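You operate a simulated robot arm through the tools that you are given. There is no shell and no other tool.

You run a simulated robot arm. Do the job below in one go: nothing can be reset, and whatever is moved stays where it is left.

## Task
Swap the drum's screen for the 2 mm one.
Fine: old screen on the side table before the new one goes in, both latches closed, crank left on HOLD.
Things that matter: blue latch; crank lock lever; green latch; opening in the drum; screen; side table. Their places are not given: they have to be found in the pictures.

It is judged by the outcome, as a careful person would: the job done as asked, and still so three seconds after it is handed in. It fails if anything else is knocked over, pushed out of place, dropped, spilled or broken.

## Robot
A 6-joint arm with a two-finger gripper, fixed in place. Base frame: the origin is at the foot of the arm, x ahead of it, y to its left, z up. Lengths are in mm, angles in degrees, forces in N, time in s.
Its first joint turns from -166.0 to 166.0 degrees. Payload 2.45 kg.
The tool frame sits at the grasp point between the pads (the TCP): z along the fingers, y along the line on which they close. The tips reach 20 mm beyond it. The gripper opens to 140 mm. The gripper's body begins 168 mm behind the TCP.
Orientation is that of the tool frame in the base frame, as a unit quaternion [w, x, y, z]. With the fingers straight down and closing along the base's y, the tool's x points along the base's -x, its y along +y and its z along -z.

## Interface
- The arm moves only by the tool apply_moves. Its argument "commands" is text: rows parted by semicolons, each of 6 numbers parted by spaces: the shift along the tool's x, y, z in mm, then the turn, a rotation vector about the tool's x, y, z in rad. In form: dx dy dz ax ay az; .... A call has 1 to 20 rows; each row shifts and turns the commanded pose from where the row before left it, along the tool's axes as they then stand. "fingers" is the opening in per cent of the stroke, from 0 (shut) to 100 (fully open), set as the call begins (left out, the last holds). Each row takes 0.2 s and may step no farther than 50 mm and 8.6 degrees from the row before; otherwise, or with a gripper value out of range, the whole call is refused. Where a pose cannot be reached the arm comes as near as it can. A force on the tool above 40 N (or 10 N above the force at the start of the call, whichever is more), or a blocked arm, ends the call early, and 0.2 s more pass. Each finger travels about 45 mm/s and halts on what it meets, pressing with about 23 N; the grip force reading is that of the motor and also rises with nothing between the fingers. The clock runs only during rows and for 0.2 s after the last one: add rows that do not move to give the fingers time. The reply holds the time, the measured pose of the TCP, the force on the tool along the base axes, the opening and the grip force, in the units named above and with some noise, with the torque about the TCP (base axes, N m) and any sound that the robot's microphone picked up.
- Cameras (640 x 400 px; columns grow to the right, rows downward): "scene" is fixed at [51.7, -497.7, 1781.2]; the picture's right is [0.42, -0.91, 0.00], its down [-0.62, -0.28, -0.73] and it looks along [0.67, 0.31, -0.68] (base axes); focal length 361 px, centre (320, 200). "wrist" rides on the gripper at [78, 11, -209] in the tool frame; the picture's right is [-0.14, 0.99, 0.00], its down [-0.92, -0.13, -0.37] and it looks along [-0.37, -0.05, 0.93] (tool axes); focal length 280 px, centre (320, 200).
- grab_frame(camera): a new picture of that camera. It takes no simulated time.
- point_at(camera, pixels): there is no depth. For up to 12 entries [column, row, z] of the newest picture of that camera ("zoom" is the newest enlarged one), the place [x, y] in the base frame at which the ray of that pixel passes the height z, good to about 3 mm, but the place of the scene camera against the robot may be out by one fixed shift of up to 12 mm in any direction. It takes no simulated time.
- enlarge(camera, box): a new picture of the part [left, top, right, bottom] of that camera's present view, enlarged. It takes no simulated time.
- hand_in(): hands the job in; it is judged then, once.

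Unless the task says otherwise, let go and move clear before handing in.

The tools are called by a JSON object that holds its "fn" and its "kwargs". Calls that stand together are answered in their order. apply_moves: Moves the arm, as the interface text tells. Its arguments: {"type":"object","properties":{"commands":{"type":"string"},"fingers":{"type":"number"}},"required":["commands"]} The other tools are called the same way: grab_frame (camera) takes a picture; point_at (camera, pixels) gives the place at which the rays of pixels pass given heights; enlarge (camera, box) takes an enlarged picture of a part of a camera's view; hand_in () hands the job in.

At the start:

```text
time_s: 0.0
tool_pos: [634.3, -24.7, 1345.9]
orientation: [0.001, -0.001, 1.0, 0.0]
force: [0.3, 0.4, 0.4]
torque: [-0.02, -0.02, 0.01]
grip_width: 140.1
finger_force: 0.1
```

scene: 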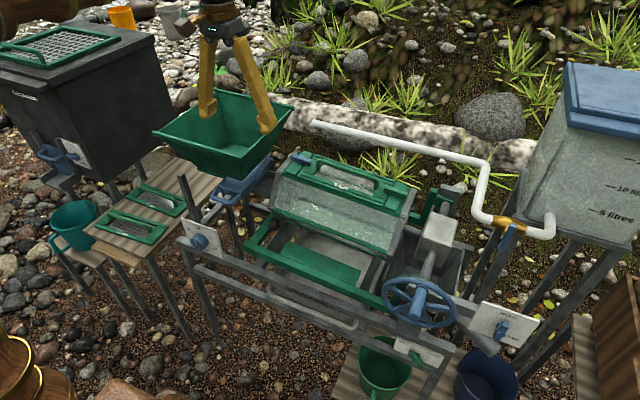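
wrist: 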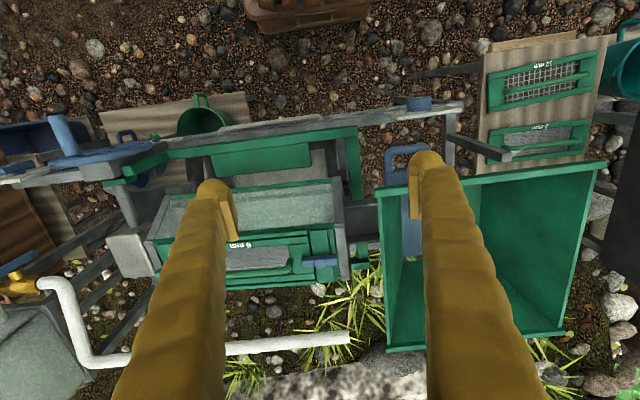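

The scene shows a drum with a screen frame (around 345,185 in scene), two spare screens on a side table (around 130,225 and 155,200), and a blue handwheel/crank. I'll enlarge the relevant parts first.

{"fn": "enlarge", "kwargs": {"camera": "scene", "box": [230, 130, 430, 255]}}

{"fn": "enlarge", "kwargs": {"camera": "scene", "box": [370, 170, 560, 370]}}

{"fn": "enlarge", "kwargs": {"camera": "scene", "box": [40, 150, 240, 275]}}

{"fn": "enlarge", "kwargs": {"camera": "wrist", "box": [90, 90, 410, 290]}}

{"fn": "enlarge", "kwargs": {"camera": "wrist", "box": [440, 20, 640, 190]}}

```text
3.20 times, centred on (330, 192) of scene
```

zoom: 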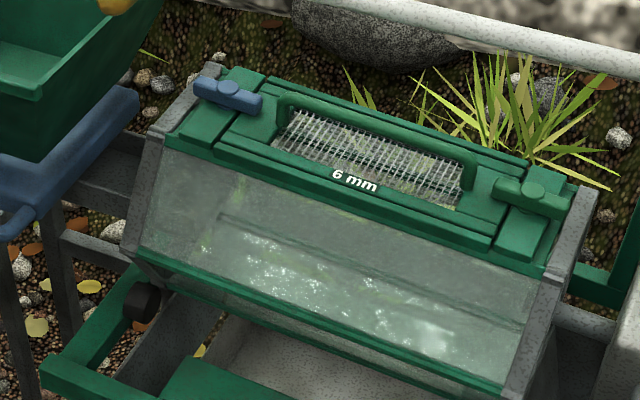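

```text
2.00 times, centred on (465, 270) of scene
```

zoom: 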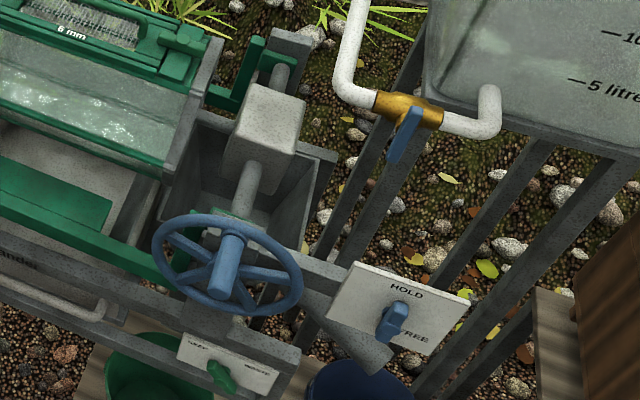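

```text
3.20 times, centred on (140, 212) of scene
```

zoom: 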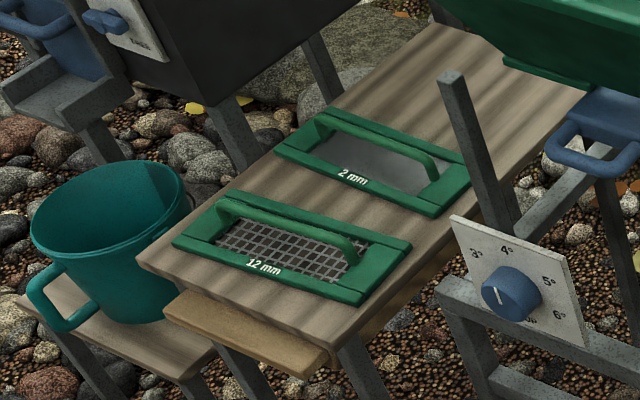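

```text
2.00 times, centred on (250, 190) of wrist
```

zoom: 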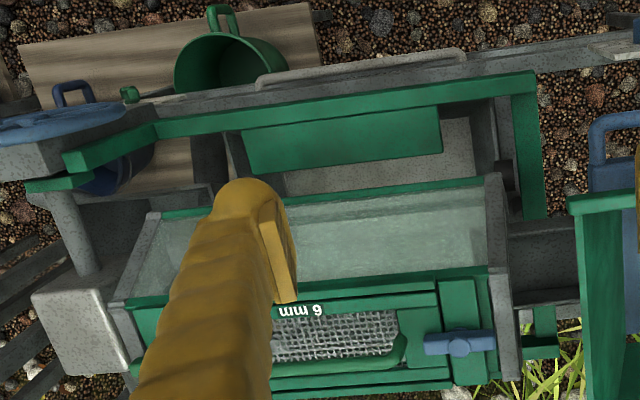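

```text
2.35 times, centred on (540, 105) of wrist
```

zoom: 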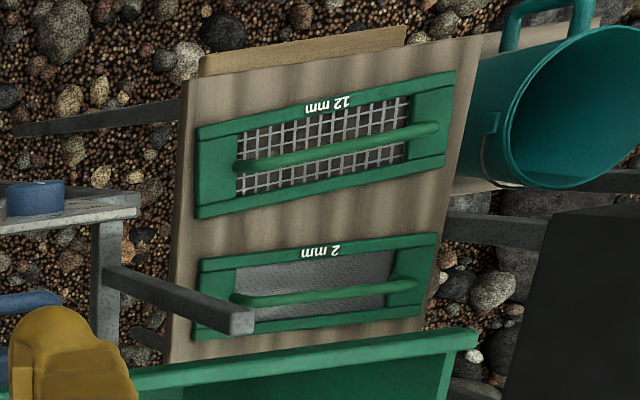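

The zooms show the 6 mm screen in the drum with a blue latch (scene ~301,159) and a green latch (~397,193), the 2 mm screen on the side table (~155,200), and a HOLD/FREE lever (~500,328). I'll triangulate between the two cameras to get their heights.

{"fn": "point_at", "kwargs": {"camera": "scene", "pixels": [[301.3, 159.1, 400], [301.3, 159.1, 700], [301.3, 159.1, 900], [155, 202, 400], [155, 202, 700], [155, 202, 900], [131, 228, 400], [131, 228, 700], [499, 330, 400], [499, 330, 700], [499, 330, 900]]}}

{"fn": "grab_frame", "kwargs": {"camera": "wrist"}}

{"fn": "enlarge", "kwargs": {"camera": "scene", "box": [460, 290, 550, 360]}}

{"fn": "enlarge", "kwargs": {"camera": "wrist", "box": [0, 90, 130, 190]}}

```text
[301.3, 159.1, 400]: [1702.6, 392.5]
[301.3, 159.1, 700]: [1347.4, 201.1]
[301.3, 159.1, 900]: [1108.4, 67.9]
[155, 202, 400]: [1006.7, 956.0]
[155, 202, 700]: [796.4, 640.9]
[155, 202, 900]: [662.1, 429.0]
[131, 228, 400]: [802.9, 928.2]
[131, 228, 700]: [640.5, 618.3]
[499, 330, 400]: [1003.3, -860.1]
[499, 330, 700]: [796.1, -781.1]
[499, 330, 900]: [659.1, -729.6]
```

```text
taken
```

wrist: 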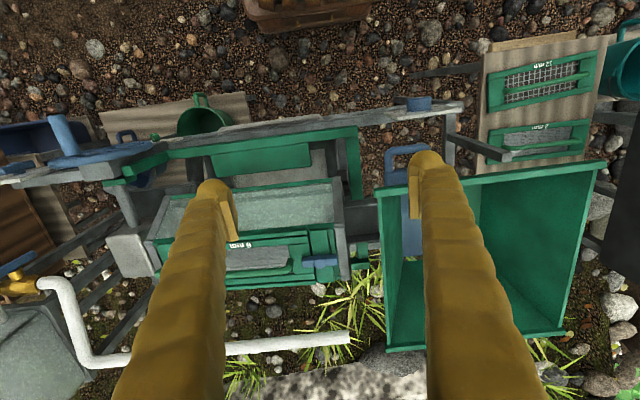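

```text
5.71 times, centred on (505, 325) of scene
```

zoom: 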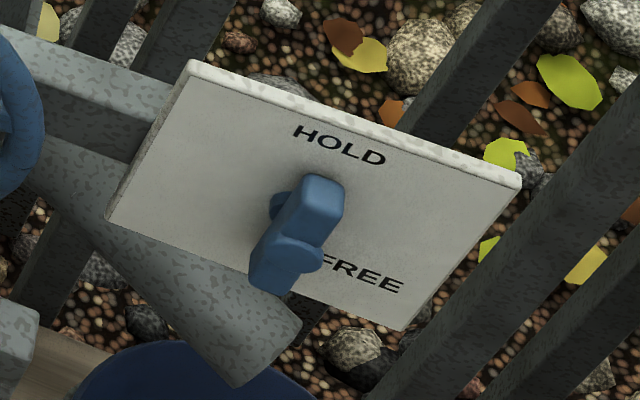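

```text
4.00 times, centred on (65, 140) of wrist
```

zoom: 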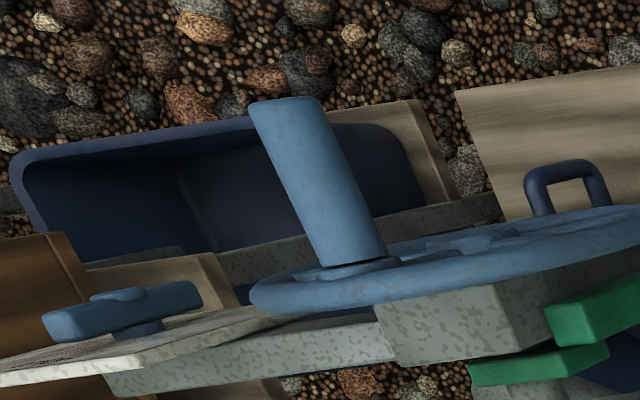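

The lever on the HOLD/FREE plate is visible at scene ~(499,330), and in the wrist view at ~(15,167). I'll intersect wrist rays with the scene rays to get heights.

{"fn": "point_at", "kwargs": {"camera": "wrist", "pixels": [[320, 262.5, 400], [320, 262.5, 700], [320, 262.5, 900], [538, 141, 400], [538, 141, 700], [538, 141, 900], [540, 82, 400], [540, 82, 700], [15, 167, 400], [15, 167, 700], [15, 167, 900]]}}

```text
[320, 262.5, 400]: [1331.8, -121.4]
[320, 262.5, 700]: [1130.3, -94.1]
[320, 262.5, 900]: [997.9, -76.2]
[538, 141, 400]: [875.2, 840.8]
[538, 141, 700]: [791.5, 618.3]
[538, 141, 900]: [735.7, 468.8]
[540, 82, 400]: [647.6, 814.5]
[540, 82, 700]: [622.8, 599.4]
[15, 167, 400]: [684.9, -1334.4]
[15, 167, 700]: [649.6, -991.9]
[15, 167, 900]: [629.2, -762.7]
```

Rays meet at roughly: blue latch (865,-58,1105), 2 mm screen (782,590,735), lock lever (628,-718,943). I'll move the wrist camera over the drum for a closer look, staying high.

{"fn": "apply_moves", "kwargs": {"commands": "-20 -40 0 0 0 0; -20 -40 0 0 0 0; -20 -40 0 0 0 0; 0 0 0 0 0 0", "fingers": 100}}

{"fn": "grab_frame", "kwargs": {"camera": "wrist"}}

{"fn": "grab_frame", "kwargs": {"camera": "scene"}}

```text
time_s: 1.0
tool_pos: [695.1, -144.8, 1345.6]
orientation: [0.0, -0.001, 1.0, 0.0]
force: [-0.3, -0.7, 0.8]
torque: [0.0, 0.01, 0.03]
grip_width: 139.8
finger_force: 0.0
```

```text
taken
```

wrist: 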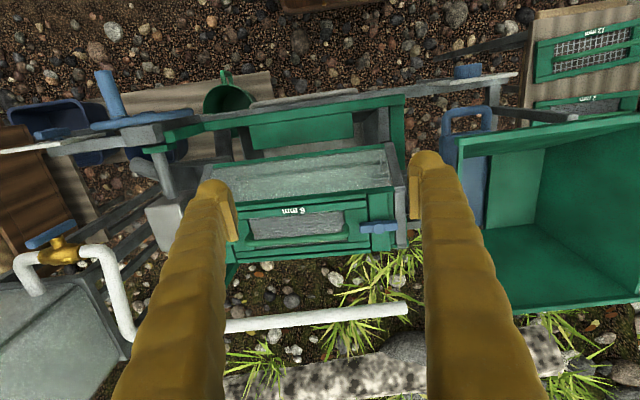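

```text
taken
```

scene: 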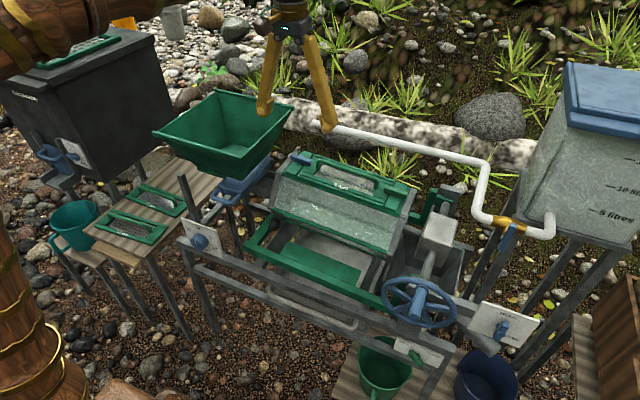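

The drum's screen is now at about wrist (310,225) with the blue latch at (380,227). I'll zoom in for detail and take heights.

{"fn": "enlarge", "kwargs": {"camera": "wrist", "box": [220, 130, 420, 270]}}

{"fn": "point_at", "kwargs": {"camera": "wrist", "pixels": [[379, 227, 700], [379, 227, 1000], [379, 227, 1100], [379, 227, 1150], [590, 40, 750], [590, 104, 750]]}}

{"fn": "enlarge", "kwargs": {"camera": "scene", "box": [260, 140, 430, 240]}}

```text
2.86 times, centred on (320, 200) of wrist
```

zoom: 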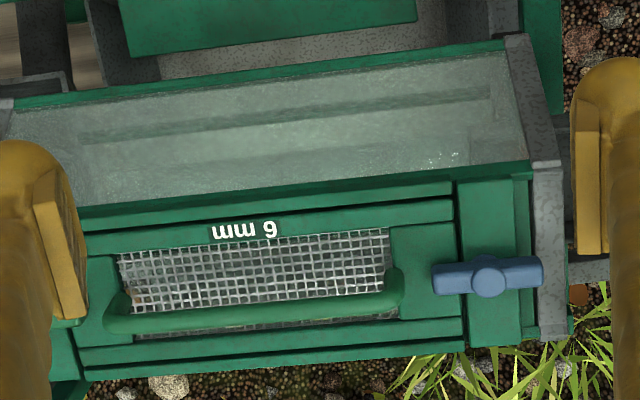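

```text
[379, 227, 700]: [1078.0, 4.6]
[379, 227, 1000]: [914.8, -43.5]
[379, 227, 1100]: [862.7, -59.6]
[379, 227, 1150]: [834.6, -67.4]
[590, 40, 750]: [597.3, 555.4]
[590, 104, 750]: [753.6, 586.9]
```

```text
3.76 times, centred on (345, 190) of scene
```

zoom: 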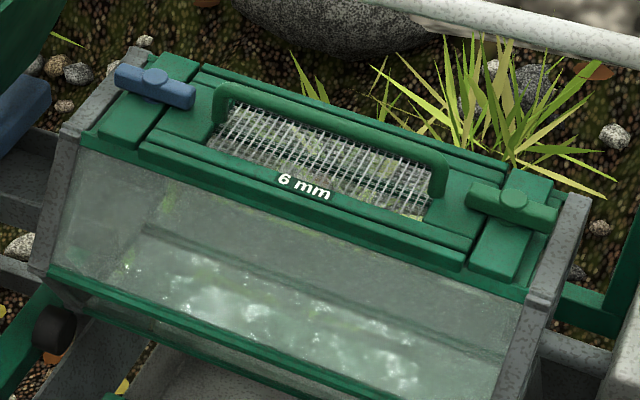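

The latches are turn-bars about 70 mm long lying along the drum axis and overlapping the screen's ends. I'll lower and shift for a closer stereo view to find the face tilt.

{"fn": "apply_moves", "kwargs": {"commands": "-20 -30 30 0 0 0; -20 -30 30 0 0 0; -10 -20 20 0 0 0; 0 0 0 0 0 0"}}

{"fn": "grab_frame", "kwargs": {"camera": "wrist"}}

{"fn": "enlarge", "kwargs": {"camera": "wrist", "box": [180, 120, 480, 308]}}

```text
time_s: 2.0
tool_pos: [746.8, -223.6, 1267.7]
orientation: [0.0, 0.0, 1.0, 0.001]
force: [-0.4, 0.2, -0.1]
torque: [0.0, 0.03, -0.01]
grip_width: 140.1
finger_force: 0.0
```

```text
taken
```

wrist: 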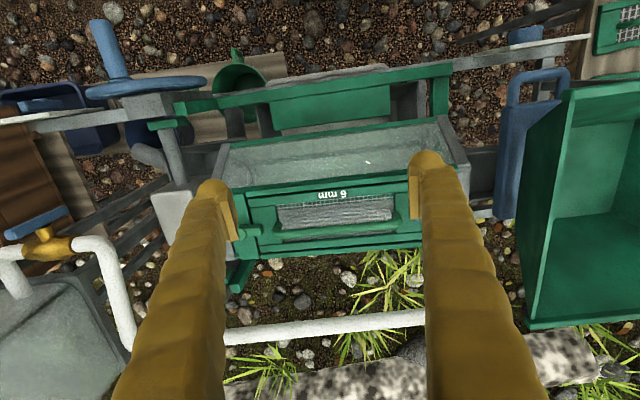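

```text
2.13 times, centred on (330, 214) of wrist
```

zoom: 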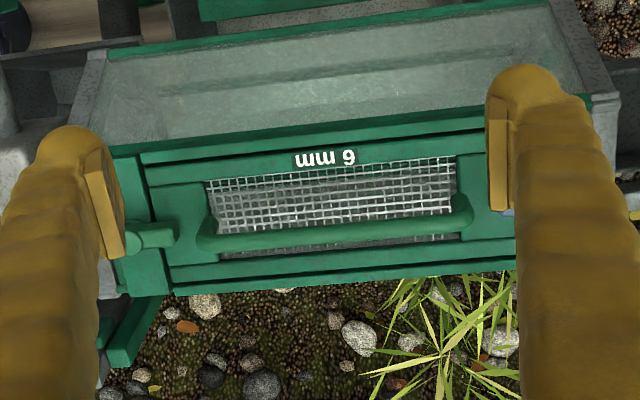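

The drum's 6 mm label sits near z≈1075 and the lock plate appears to be vertical, facing the robot with the bar roughly upright toward HOLD. I'll go over to the lock lever and tilt the camera to read it properly.

{"fn": "apply_moves", "kwargs": {"commands": "30 -37 -5 0 0 0; 30 -37 -5 0 0 0; 30 -37 0 0 0 0; 30 -37 0 0 0 0; 30 -37 0 0 0 0; 30 -37 0 0 0 0; 30 -37 0 0 0 0; 30 -37 0 0 0 0; 30 -37 0 0 0 0; 0 0 0 0 -0.14 0; 0 0 0 0 -0.14 0; 0 0 0 0 -0.14 0; 0 0 0 0 -0.14 0; 0 0 0 0 -0.14 0; 0 0 0 0 0 0"}}

{"fn": "grab_frame", "kwargs": {"camera": "wrist"}}

{"fn": "grab_frame", "kwargs": {"camera": "scene"}}

```text
time_s: 5.2
tool_pos: [474.9, -557.3, 1277.0]
orientation: [0.343, 0.0, 0.94, 0.0]
force: [0.1, 0.8, 0.1]
torque: [-0.02, 0.0, 0.01]
grip_width: 140.0
finger_force: 0.0
```

```text
taken
```

wrist: 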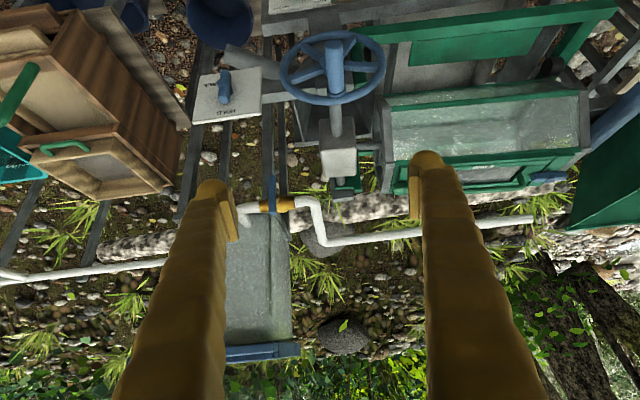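

```text
taken
```

scene: 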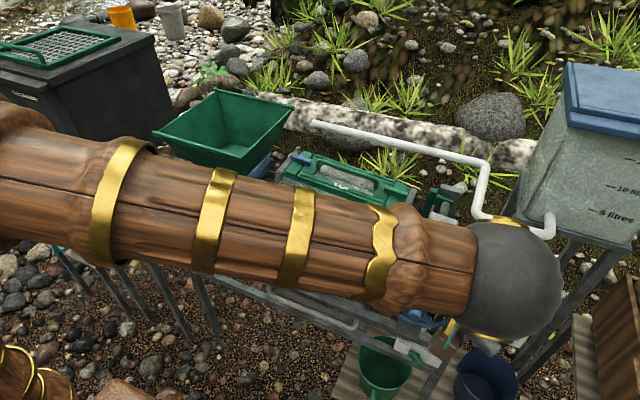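

The lock plate is at wrist (228,95) with a blue bar at (225,87). Zooming in to read its state.

{"fn": "enlarge", "kwargs": {"camera": "wrist", "box": [170, 50, 290, 130]}}

{"fn": "enlarge", "kwargs": {"camera": "wrist", "box": [360, 60, 600, 220]}}

{"fn": "point_at", "kwargs": {"camera": "wrist", "pixels": [[225, 87, 900], [225, 87, 950], [225, 87, 1000], [546, 176, 1050], [546, 176, 1100], [546, 176, 1150]]}}

```text
5.00 times, centred on (230, 90) of wrist
```

zoom: 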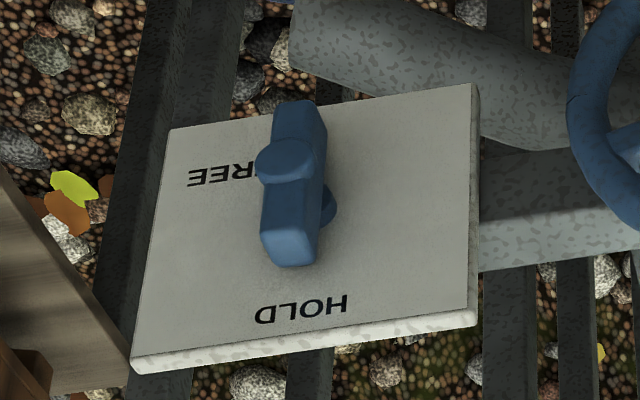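

```text
2.50 times, centred on (480, 140) of wrist
```

zoom: 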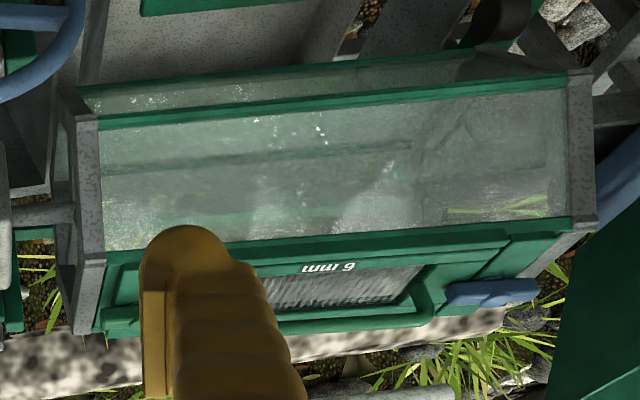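

```text
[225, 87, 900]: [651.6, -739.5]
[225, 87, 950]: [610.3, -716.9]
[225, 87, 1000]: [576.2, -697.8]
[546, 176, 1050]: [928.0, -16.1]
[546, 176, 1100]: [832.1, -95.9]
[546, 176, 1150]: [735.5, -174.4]
```

The plate reads HOLD above the pivot and FREE to the lower right; the bar is upright, which suggests HOLD. I want a closer, squarer look at it to be sure before deciding whether to touch it.

{"fn": "apply_moves", "kwargs": {"commands": "31.5 -24.8 22.3 0 0 0; 31.5 -24.8 22.3 0 0 0; 31.5 -24.8 22.3 0 0 0; 31.5 -24.8 22.3 0 0 0; 31.5 -24.8 22.3 0 0 0; 31.5 -24.8 22.3 0 0 0; 0 0 0 0 0 0"}}

{"fn": "grab_frame", "kwargs": {"camera": "wrist"}}

{"fn": "enlarge", "kwargs": {"camera": "wrist", "box": [240, 130, 440, 270]}}

```text
time_s: 6.8
tool_pos: [416.1, -705.8, 1049.5]
orientation: [0.343, 0.0, 0.939, 0.0]
force: [-0.2, 0.2, -0.2]
torque: [-0.03, -0.02, 0.0]
grip_width: 140.1
finger_force: 0.1
```

```text
taken
```

wrist: 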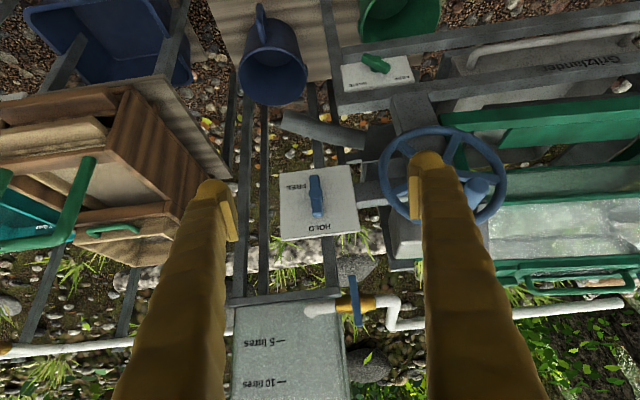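

```text
2.86 times, centred on (340, 200) of wrist
```

zoom: 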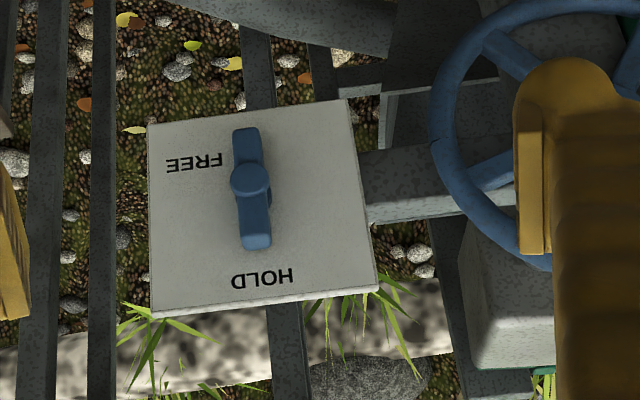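

The closer view (zoom lever 246,130–258,247; HOLD label at 265,278) shows the bar parallel to the plate's side edges and pointing at HOLD, so the crank is already locked and I'll leave it alone. Next, I'll rise and view the drum from the front with the tilted camera to measure the tilt of the screen face.

{"fn": "apply_moves", "kwargs": {"commands": "-27.6 0 -32.8 0 0 0; -27.6 0 -32.8 0 0 0; -27.6 0 -32.8 0 0 0; -27.6 0 -32.8 0 0 0; -27.6 0 -32.8 0 0 0; -27.6 0 -32.8 0 0 0; -27.6 0 -32.8 0 0 0; -19.2 42.2 16.15 0 0 0; -19.2 42.2 16.15 0 0 0; -19.2 42.2 16.15 0 0 0; -19.2 42.2 16.15 0 0 0; -19.2 42.2 16.15 0 0 0; -19.2 42.2 16.15 0 0 0; -19.2 42.2 16.15 0 0 0; -19.2 42.2 16.15 0 0 0; -19.2 42.2 16.15 0 0 0; -19.2 42.2 16.15 0 0 0; -19.2 42.2 16.15 0 0 0; -19.2 42.2 16.15 0 0 0; 0 0 0 0 0 0"}}

{"fn": "grab_frame", "kwargs": {"camera": "wrist"}}

{"fn": "enlarge", "kwargs": {"camera": "wrist", "box": [180, 20, 480, 208]}}

```text
time_s: 11.0
tool_pos: [719.5, -197.2, 1354.4]
orientation: [0.343, 0.0, 0.939, 0.001]
force: [0.5, -0.2, 0.5]
torque: [0.02, 0.0, 0.01]
grip_width: 140.0
finger_force: 0.0
```

```text
taken
```

wrist: 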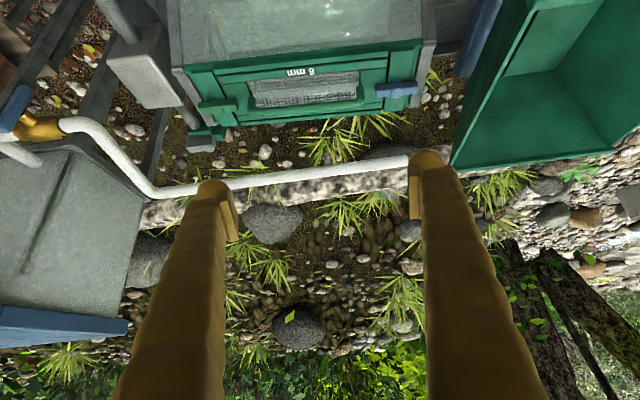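

```text
2.13 times, centred on (330, 114) of wrist
```

zoom: 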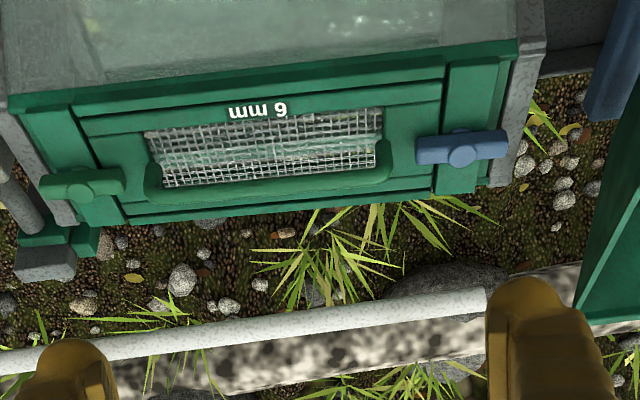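

Clear view of both latches: green boss at zoom (82,182), blue boss at (462,150). Now a second view from nearly overhead for triangulation.

{"fn": "apply_moves", "kwargs": {"commands": "0 0 0 0 0.14 0; 0 0 0 0 0.14 0; 0 0 0 0 0.14 0; 0 0 0 0 0.14 0; 0 0 0 0 0.14 0; -45 0 0 0 0 0; -45 0 0 0 0 0; -45 0 0 0 0 0; 0 0 0 0 0 0"}}

{"fn": "grab_frame", "kwargs": {"camera": "wrist"}}

{"fn": "enlarge", "kwargs": {"camera": "wrist", "box": [180, 20, 480, 208]}}

```text
time_s: 13.0
tool_pos: [852.4, -202.0, 1352.6]
orientation: [0.001, 0.0, 1.0, 0.0]
force: [-0.1, -0.1, 0.1]
torque: [-0.02, -0.02, 0.0]
grip_width: 140.0
finger_force: 0.1
```

```text
taken
```

wrist: 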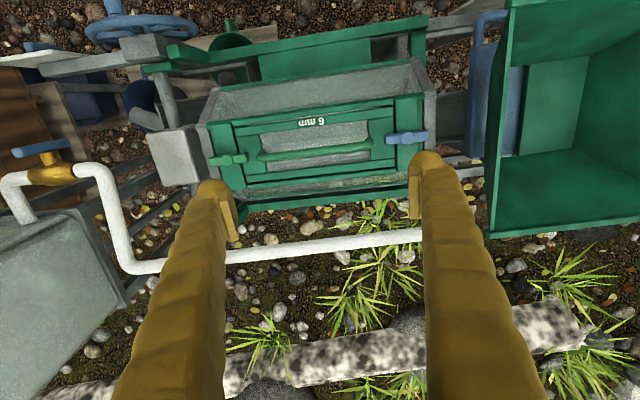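

```text
2.13 times, centred on (330, 114) of wrist
```

zoom: 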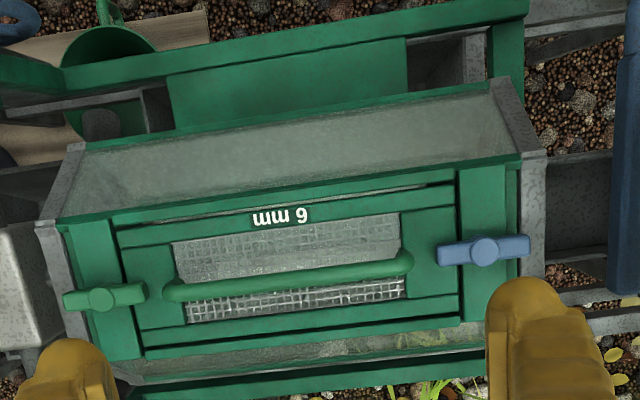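

Two-view triangulation puts the blue boss at about (872,-58,1090); the green one comes out less certain. I'll zoom tighter on each latch in this view.

{"fn": "enlarge", "kwargs": {"camera": "wrist", "box": [195, 100, 295, 163]}}

{"fn": "enlarge", "kwargs": {"camera": "wrist", "box": [340, 90, 440, 153]}}

{"fn": "point_at", "kwargs": {"camera": "wrist", "pixels": [[407.3, 137.4, 1090], [227.8, 159.9, 1090], [227.8, 159.9, 1060], [311.7, 122.4, 1080]]}}

{"fn": "enlarge", "kwargs": {"camera": "scene", "box": [260, 140, 430, 240]}}

{"fn": "point_at", "kwargs": {"camera": "scene", "pixels": [[301.3, 159.1, 1090], [396.3, 189.1, 1090], [396.3, 189.1, 1060], [341, 186.3, 1080]]}}

```text
6.35 times, centred on (245, 132) of wrist
```

zoom: 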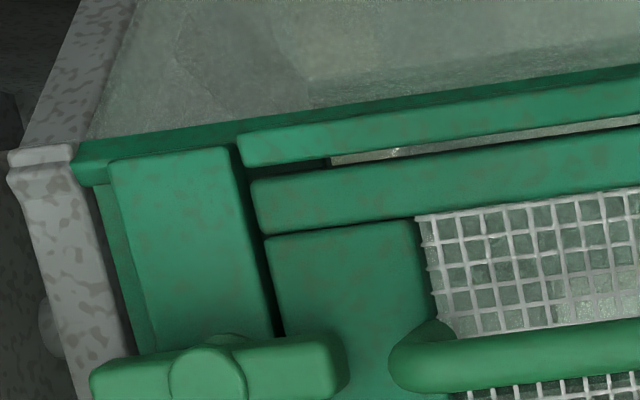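

```text
6.35 times, centred on (390, 122) of wrist
```

zoom: 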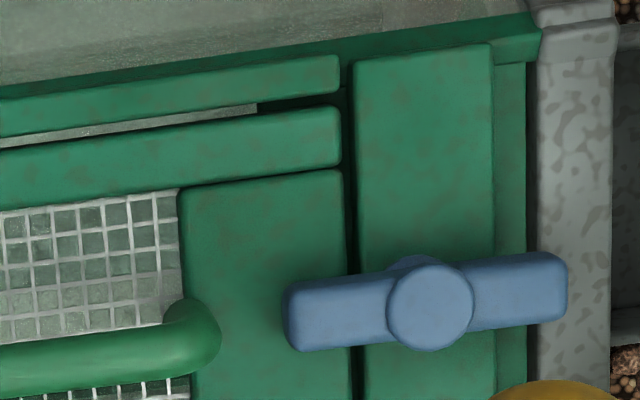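

```text
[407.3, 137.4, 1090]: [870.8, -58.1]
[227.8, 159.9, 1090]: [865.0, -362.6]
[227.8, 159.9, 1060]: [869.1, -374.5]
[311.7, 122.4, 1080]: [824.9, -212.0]
```

```text
3.76 times, centred on (345, 190) of scene
```

zoom: 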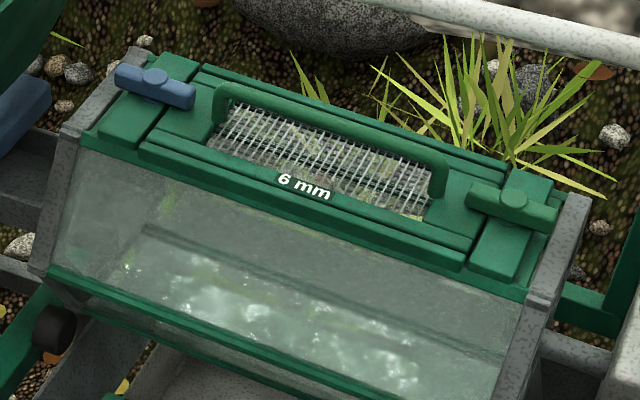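

```text
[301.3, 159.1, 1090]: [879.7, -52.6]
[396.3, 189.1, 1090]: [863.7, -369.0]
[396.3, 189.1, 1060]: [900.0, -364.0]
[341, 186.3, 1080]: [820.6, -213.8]
```

Triangulation shows the screen face is level along x (tab from x≈811 to 932, z≈1072 at the blue end) but slopes about 5° along y (≈1045 at the green end). Blue boss ≈(872,-58,1090), green boss ≈(874,-374,1060). Next I'll look at the side table from above.

{"fn": "apply_moves", "kwargs": {"commands": "22.5 42.5 0 0 0 0; 22.5 42.5 0 0 0 0; 22.5 42.5 0 0 0 0; 22.5 42.5 0 0 0 0; 22.5 42.5 0 0 0 0; 22.5 42.5 0 0 0 0; 22.5 42.5 0 0 0 0; 22.5 42.5 0 0 0 0; 22.5 42.5 0 0 0 0; 22.5 42.5 0 0 0 0; 22.5 42.5 0 0 0 0; 22.5 42.5 0 0 0 0; 22.5 42.5 0 0 0 0; 0 0 0 0 0 0"}}

{"fn": "grab_frame", "kwargs": {"camera": "wrist"}}

{"fn": "grab_frame", "kwargs": {"camera": "scene"}}

```text
time_s: 16.0
tool_pos: [558.3, 349.3, 1352.6]
orientation: [0.0, 0.0, 1.0, 0.0]
force: [0.7, -0.9, 0.2]
torque: [0.0, 0.03, -0.04]
grip_width: 140.2
finger_force: 0.0
```

```text
taken
```

wrist: 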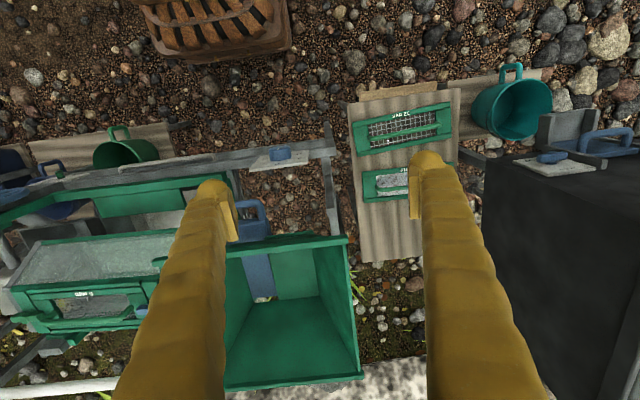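

```text
taken
```

scene: 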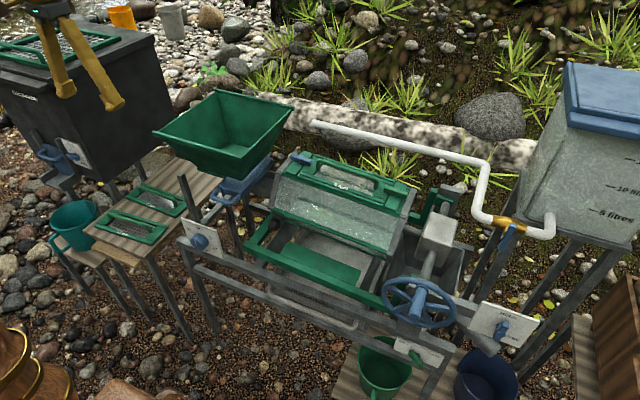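

The side table is at wrist (400,180) with the 12 mm at (402,127), the 2 mm at (400,182), and bare planks at rows ~205–260. I'll zoom, then shift for a second view.

{"fn": "enlarge", "kwargs": {"camera": "wrist", "box": [310, 70, 510, 210]}}

{"fn": "apply_moves", "kwargs": {"commands": "15 40 0 0 0 0; 15 40 0 0 0 0; 15 40 0 0 0 0; 15 40 0 0 0 0; 15 40 0 0 0 0; 0 0 0 0 0 0"}}

{"fn": "grab_frame", "kwargs": {"camera": "wrist"}}

{"fn": "enlarge", "kwargs": {"camera": "wrist", "box": [200, 70, 440, 220]}}

```text
2.86 times, centred on (410, 140) of wrist
```

zoom: 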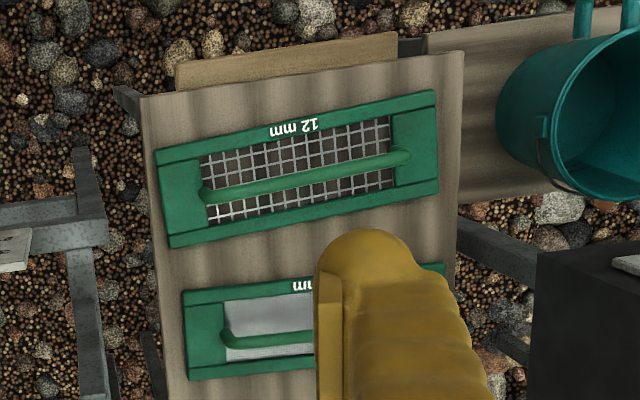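

```text
time_s: 17.4
tool_pos: [483.9, 551.9, 1352.7]
orientation: [0.0, 0.0, 1.0, 0.001]
force: [0.0, 0.7, 0.7]
torque: [0.0, -0.03, 0.01]
grip_width: 140.2
finger_force: 0.2
```

```text
taken
```

wrist: 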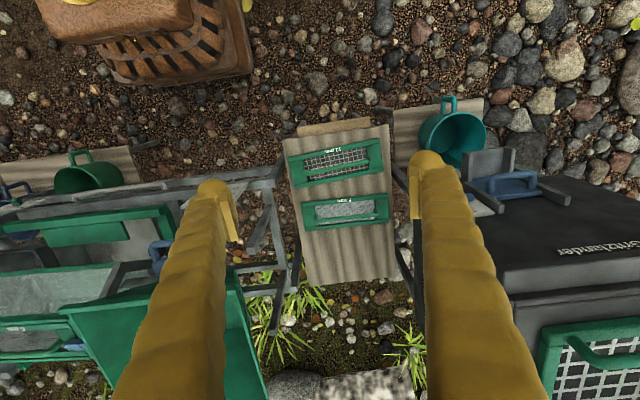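

```text
2.67 times, centred on (320, 145) of wrist
```

zoom: 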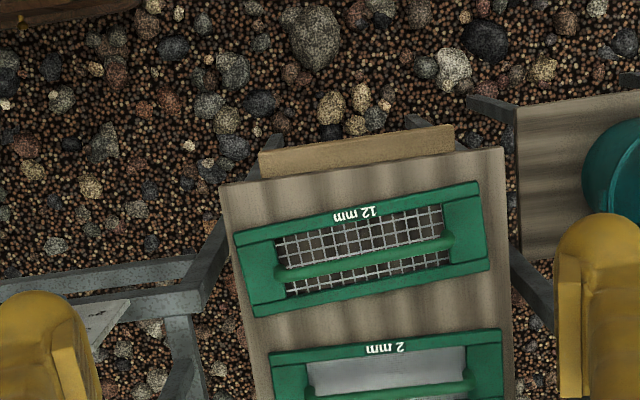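

The tables' height triangulates to about z≈730–740. I'll zoom in on the 2 mm screen and the bare planks behind it in this view.

{"fn": "enlarge", "kwargs": {"camera": "wrist", "box": [260, 180, 430, 295]}}

{"fn": "enlarge", "kwargs": {"camera": "scene", "box": [75, 140, 255, 255]}}

```text
3.48 times, centred on (345, 238) of wrist
```

zoom: 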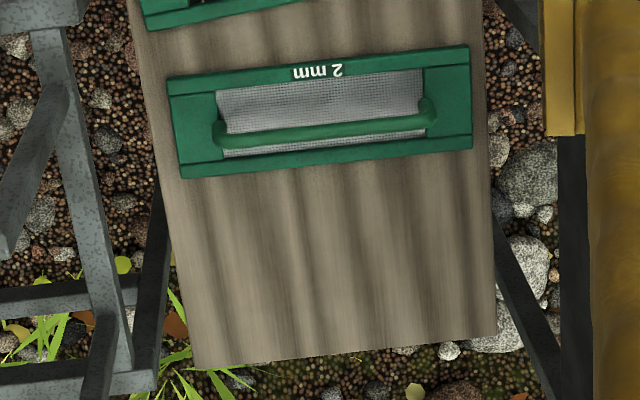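

```text
3.48 times, centred on (165, 198) of scene
```

zoom: 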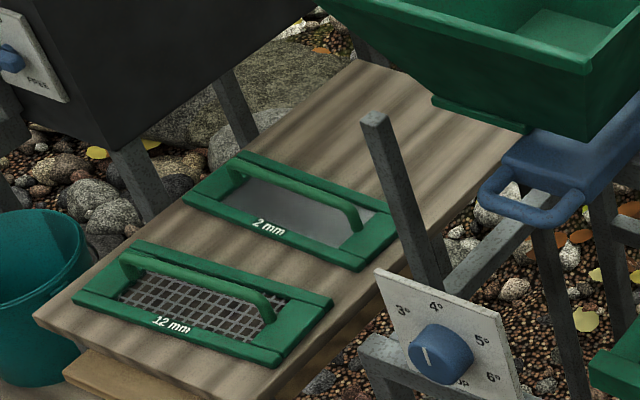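

{"fn": "grab_frame", "kwargs": {"camera": "wrist"}}

{"fn": "point_at", "kwargs": {"camera": "wrist", "pixels": [[301.3, 204.2, 735], [388.1, 194.1, 735], [388.7, 222.9, 735], [305.3, 231.8, 735], [312, 286, 725], [395.8, 275.6, 725], [283, 138, 725], [390, 125, 725], [315.5, 218.5, 765], [376, 211, 765], [310, 222, 735], [384, 213, 735]]}}

{"fn": "point_at", "kwargs": {"camera": "scene", "pixels": [[125.8, 196.5, 735], [167, 216, 735], [135, 184.5, 735], [178.5, 200, 735]]}}

```text
taken
```

wrist: 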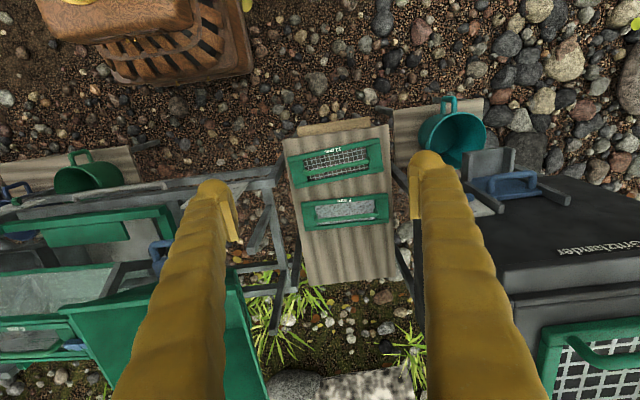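

```text
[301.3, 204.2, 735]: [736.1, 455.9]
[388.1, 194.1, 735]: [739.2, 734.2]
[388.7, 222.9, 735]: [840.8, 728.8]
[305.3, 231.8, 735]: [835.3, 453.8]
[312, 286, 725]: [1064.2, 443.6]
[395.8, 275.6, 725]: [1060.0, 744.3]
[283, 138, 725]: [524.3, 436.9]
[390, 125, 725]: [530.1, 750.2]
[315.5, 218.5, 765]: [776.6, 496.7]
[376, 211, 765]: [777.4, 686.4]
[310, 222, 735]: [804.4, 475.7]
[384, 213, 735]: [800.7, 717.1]
```

```text
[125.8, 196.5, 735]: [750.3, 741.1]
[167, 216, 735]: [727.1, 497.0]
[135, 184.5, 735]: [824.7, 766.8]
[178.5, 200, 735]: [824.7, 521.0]
```

The 2 mm screen lies along y, x≈737–838, y≈455–731 (centre ≈(788,593)), with clear planks behind it out to x≈1060. I'll zoom tighter for the handle position.

{"fn": "enlarge", "kwargs": {"camera": "wrist", "box": [295, 185, 395, 248]}}

{"fn": "enlarge", "kwargs": {"camera": "wrist", "box": [275, 125, 395, 200]}}

```text
6.35 times, centred on (345, 216) of wrist
```

zoom: 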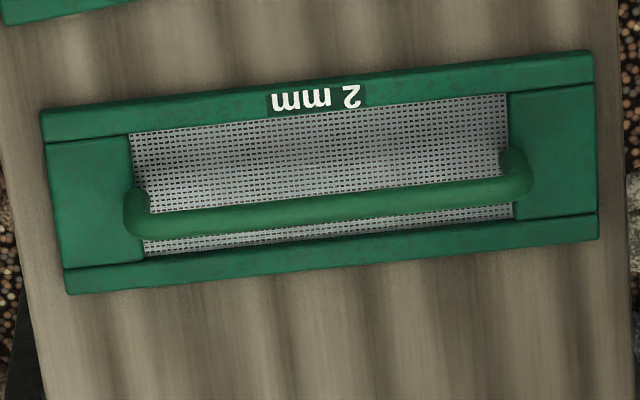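

```text
5.33 times, centred on (335, 162) of wrist
```

zoom: 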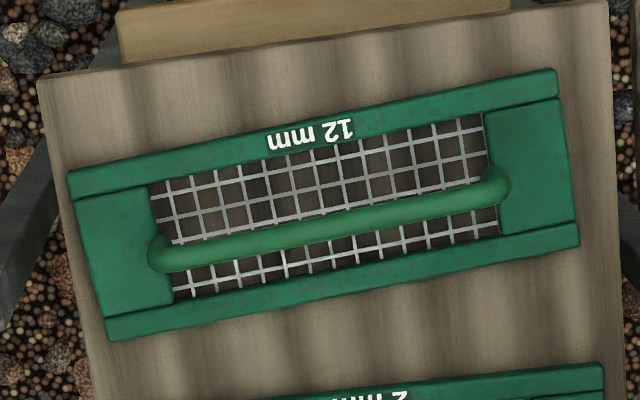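

The 2 mm handle's centre comes out at about (787,592,765), near the reach limit, and the free planks are further back (x≈850–1060). I'll yaw the gripper so it closes along x (for gripping handles that run along y) and test the reach above the table.

{"fn": "apply_moves", "kwargs": {"commands": "0 0 0 0 0 -0.1428; 0 0 0 0 0 -0.1428; 0 0 0 0 0 -0.1428; 0 0 0 0 0 -0.1428; 0 0 0 0 0 -0.1428; 0 0 0 0 0 -0.1428; 0 0 0 0 0 -0.1428; 0 0 0 0 0 -0.1428; 0 0 0 0 0 -0.1428; 0 0 0 0 0 -0.1428; 0 0 0 0 0 -0.1428; 0 0 0 0 0 0"}}

{"fn": "grab_frame", "kwargs": {"camera": "wrist"}}

{"fn": "grab_frame", "kwargs": {"camera": "scene"}}

```text
time_s: 20.0
tool_pos: [483.2, 552.2, 1350.9]
orientation: [0.0, 0.707, -0.707, 0.0]
force: [-0.7, -0.2, -0.5]
torque: [0.01, 0.03, -0.03]
grip_width: 140.0
finger_force: 0.1
```

```text
taken
```

wrist: 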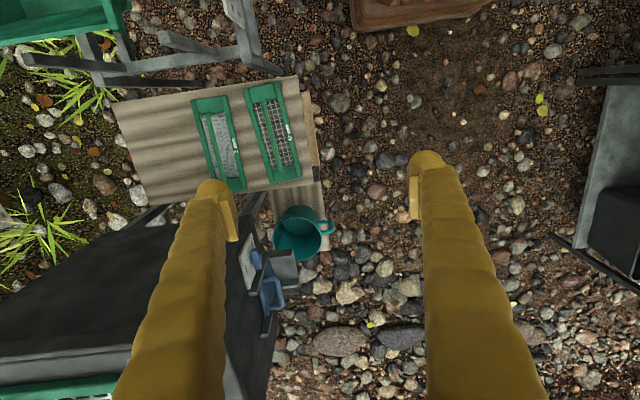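

```text
taken
```

scene: 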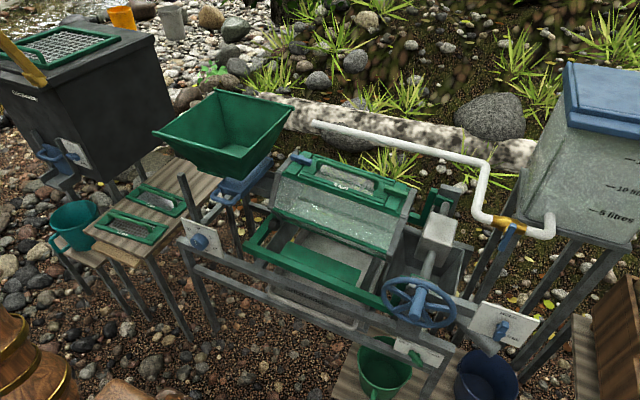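

Yaw is as intended (tool x along -y). Now I'll move over the 2 mm screen, descending to z≈1050 to check reach there.

{"fn": "apply_moves", "kwargs": {"commands": "-4.5 -33.8 33.4 0 0 0; -4.5 -33.8 33.4 0 0 0; -4.5 -33.8 33.4 0 0 0; -4.5 -33.8 33.4 0 0 0; -4.5 -33.8 33.4 0 0 0; -4.5 -33.8 33.4 0 0 0; -4.5 -33.8 33.4 0 0 0; -4.5 -33.8 33.4 0 0 0; -4.5 -33.8 33.4 0 0 0; 0 0 0 0 0 0"}}

{"fn": "grab_frame", "kwargs": {"camera": "wrist"}}

{"fn": "grab_frame", "kwargs": {"camera": "scene"}}

```text
time_s: 22.2
tool_pos: [787.4, 589.2, 1049.7]
orientation: [0.0, 0.707, -0.707, 0.0]
force: [-0.7, 0.1, -0.2]
torque: [0.0, 0.0, 0.01]
grip_width: 140.0
finger_force: 0.0
```

```text
taken
```

wrist: 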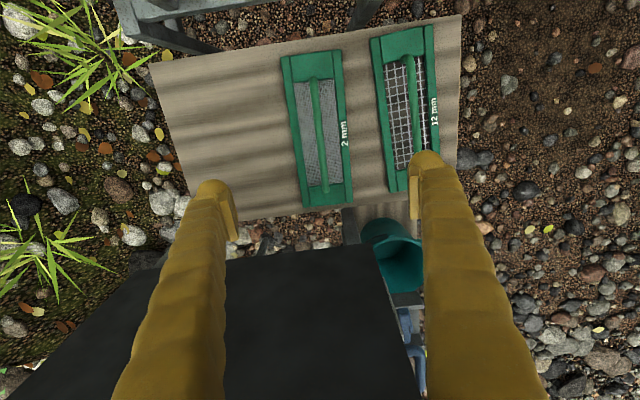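

```text
taken
```

scene: 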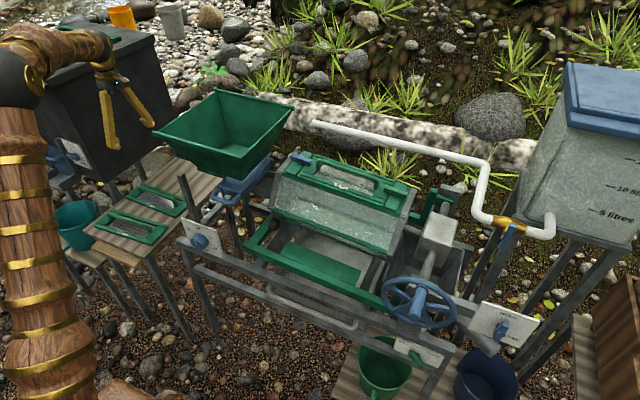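

Reached (787,589,1050) exactly; the 2 mm handle runs (313,80)–(325,188) in the wrist view. Now testing reach over the bare planks at x≈900.

{"fn": "apply_moves", "kwargs": {"commands": "0 -28 25 0 0 0; 0 -28 25 0 0 0; 0 -28 25 0 0 0; 0 -28 25 0 0 0; 0 0 40 0 0 0; 0 0 40 0 0 0; 0 0 0 0 0 0"}}

{"fn": "grab_frame", "kwargs": {"camera": "wrist"}}

{"fn": "grab_frame", "kwargs": {"camera": "scene"}}

```text
time_s: 23.8
tool_pos: [901.6, 592.4, 871.2]
orientation: [0.0, -0.707, 0.707, 0.0]
force: [-0.2, 0.9, -0.8]
torque: [-0.01, 0.03, 0.0]
grip_width: 140.2
finger_force: 0.0
```

```text
taken
```

wrist: 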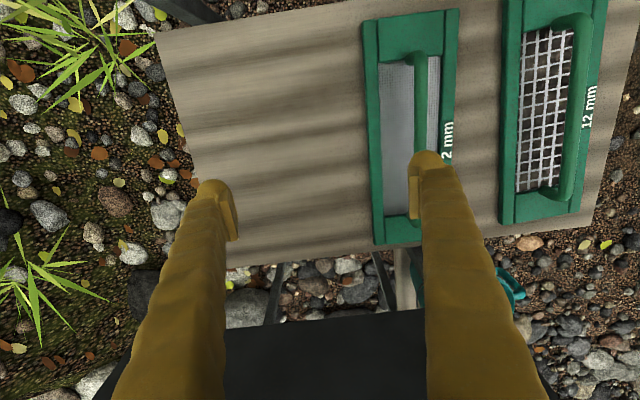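

```text
taken
```

scene: 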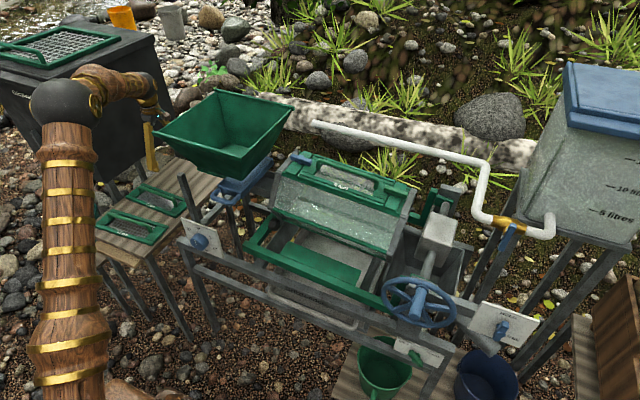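

Pose (902,592,871) was reached exactly with the tool straight down, so the bare planks are within reach. I'll check a bit lower still.

{"fn": "apply_moves", "kwargs": {"commands": "0 0 30 0 0 0; 0 0 30 0 0 0; 0 0 0 0 0 0"}}

{"fn": "enlarge", "kwargs": {"camera": "wrist", "box": [150, 0, 640, 290]}}

{"fn": "enlarge", "kwargs": {"camera": "scene", "box": [20, 60, 240, 200]}}

```text
time_s: 24.6
tool_pos: [900.1, 592.3, 810.0]
orientation: [0.0, -0.707, 0.707, 0.0]
force: [1.1, 0.2, -1.0]
torque: [-0.04, -0.01, -0.01]
grip_width: 140.1
finger_force: 0.0
```

```text
1.31 times, centred on (395, 145) of wrist
```

zoom: 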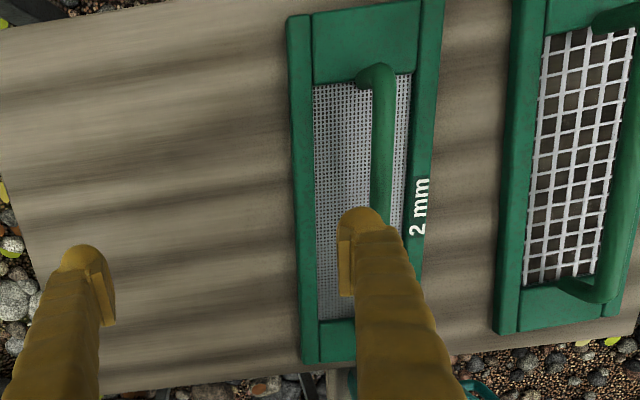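

```text
2.86 times, centred on (130, 130) of scene
```

zoom: 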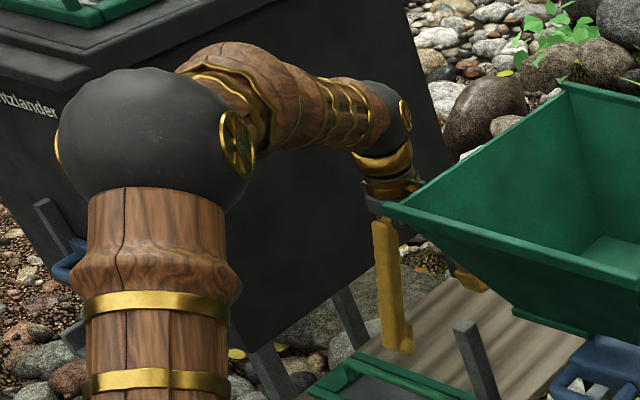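

Good: (900,592,810) is reachable, so the old screen can go on the bare planks behind the 2 mm one. Now I'll retreat upward and go to the blue latch.

{"fn": "apply_moves", "kwargs": {"commands": "0 0 -50 0 0 0; 0 0 -50 0 0 0; 0 0 -50 0 0 0; 0 0 -50 0 0 0; 10.2 22.2 -37.8 0 0 0; 10.2 22.2 -37.8 0 0 0; 10.2 22.2 -37.8 0 0 0; 10.2 22.2 -37.8 0 0 0; 10.2 22.2 -37.8 0 0 0; 10.2 22.2 -37.8 0 0 0; 10.2 22.2 -37.8 0 0 0; 10.2 22.2 -37.8 0 0 0; 10.2 22.2 -37.8 0 0 0; 0 0 0 0 0 0"}}

{"fn": "apply_moves", "kwargs": {"commands": "46.5 -8.33 0 0 0 0; 46.5 -8.33 0 0 0 0; 46.5 -8.33 0 0 0 0; 46.5 -8.33 0 0 0 0; 46.5 -8.33 0 0 0 0; 46.5 -8.33 0 0 0 0; 46.5 -8.33 0 0 0 0; 46.5 -8.33 0 0 0 0; 46.5 -8.33 0 0 0 0; 46.5 -8.33 0 0 0 0; 46.5 -8.33 0 0 0 0; 46.5 -8.33 0 0 0 0; 0 0 0 0 0 0"}}

{"fn": "grab_frame", "kwargs": {"camera": "wrist"}}

```text
time_s: 27.6
tool_pos: [700.8, 498.8, 1351.5]
orientation: [0.001, 0.707, -0.707, 0.0]
force: [-0.6, 0.5, -0.1]
torque: [0.01, -0.01, -0.01]
grip_width: 139.8
finger_force: 0.1
```

```text
time_s: 30.4
tool_pos: [798.0, -57.8, 1351.9]
orientation: [0.0, -0.707, 0.707, 0.0]
force: [-0.1, -0.2, -0.1]
torque: [0.0, 0.02, 0.0]
grip_width: 140.1
finger_force: 0.0
```

```text
taken
```

wrist: 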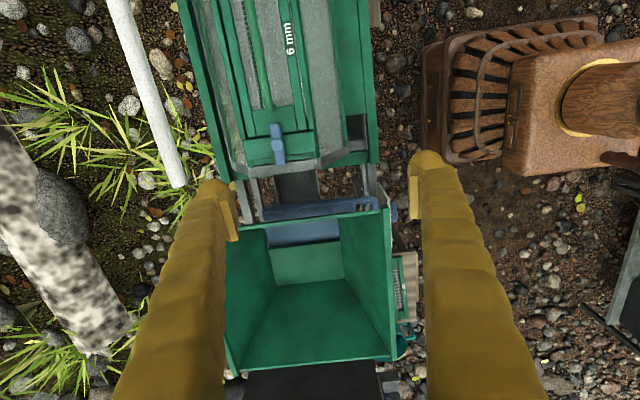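

The blue latch shows at wrist (278,145), consistent with (870,-57,1090). I'll descend to z≈1150 above it, tilting 5.2° to match the drum slope, with the fingers part closed.

{"fn": "apply_moves", "kwargs": {"commands": "0 -14.8 40.4 0 0 0; 0 -14.8 40.4 0 0 0; 0 -14.8 40.4 0 0 0; 0 -14.8 40.4 0 0 0; 0 -14.8 40.4 0 -0.09 0; 0 0 0 0 0 0", "fingers": 50}}

{"fn": "grab_frame", "kwargs": {"camera": "wrist"}}

{"fn": "grab_frame", "kwargs": {"camera": "scene"}}

```text
time_s: 31.8
tool_pos: [870.0, -58.9, 1149.4]
orientation: [0.032, -0.706, 0.706, 0.032]
force: [-1.7, 0.5, 0.5]
torque: [-0.02, -0.03, 0.03]
grip_width: 69.9
finger_force: 0.0
```

```text
taken
```

wrist: 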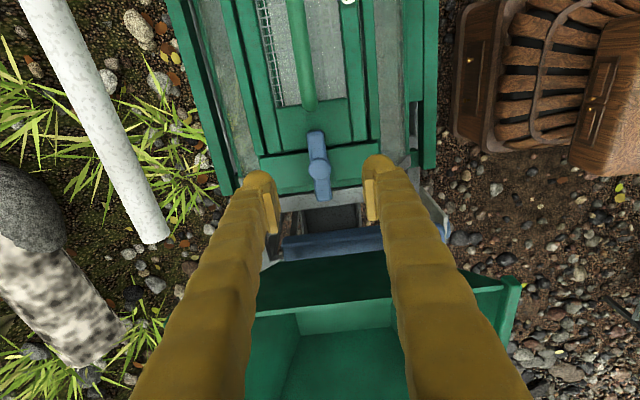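

```text
taken
```

scene: 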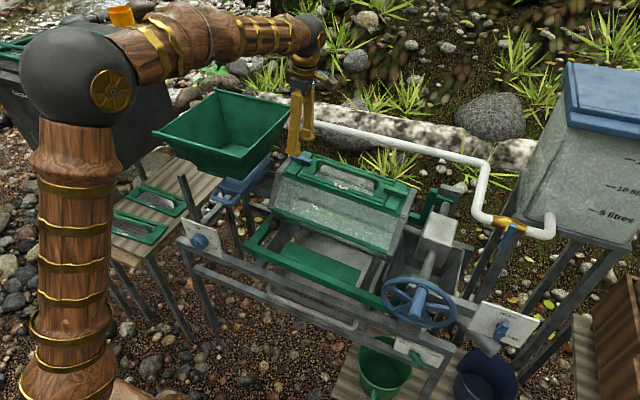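

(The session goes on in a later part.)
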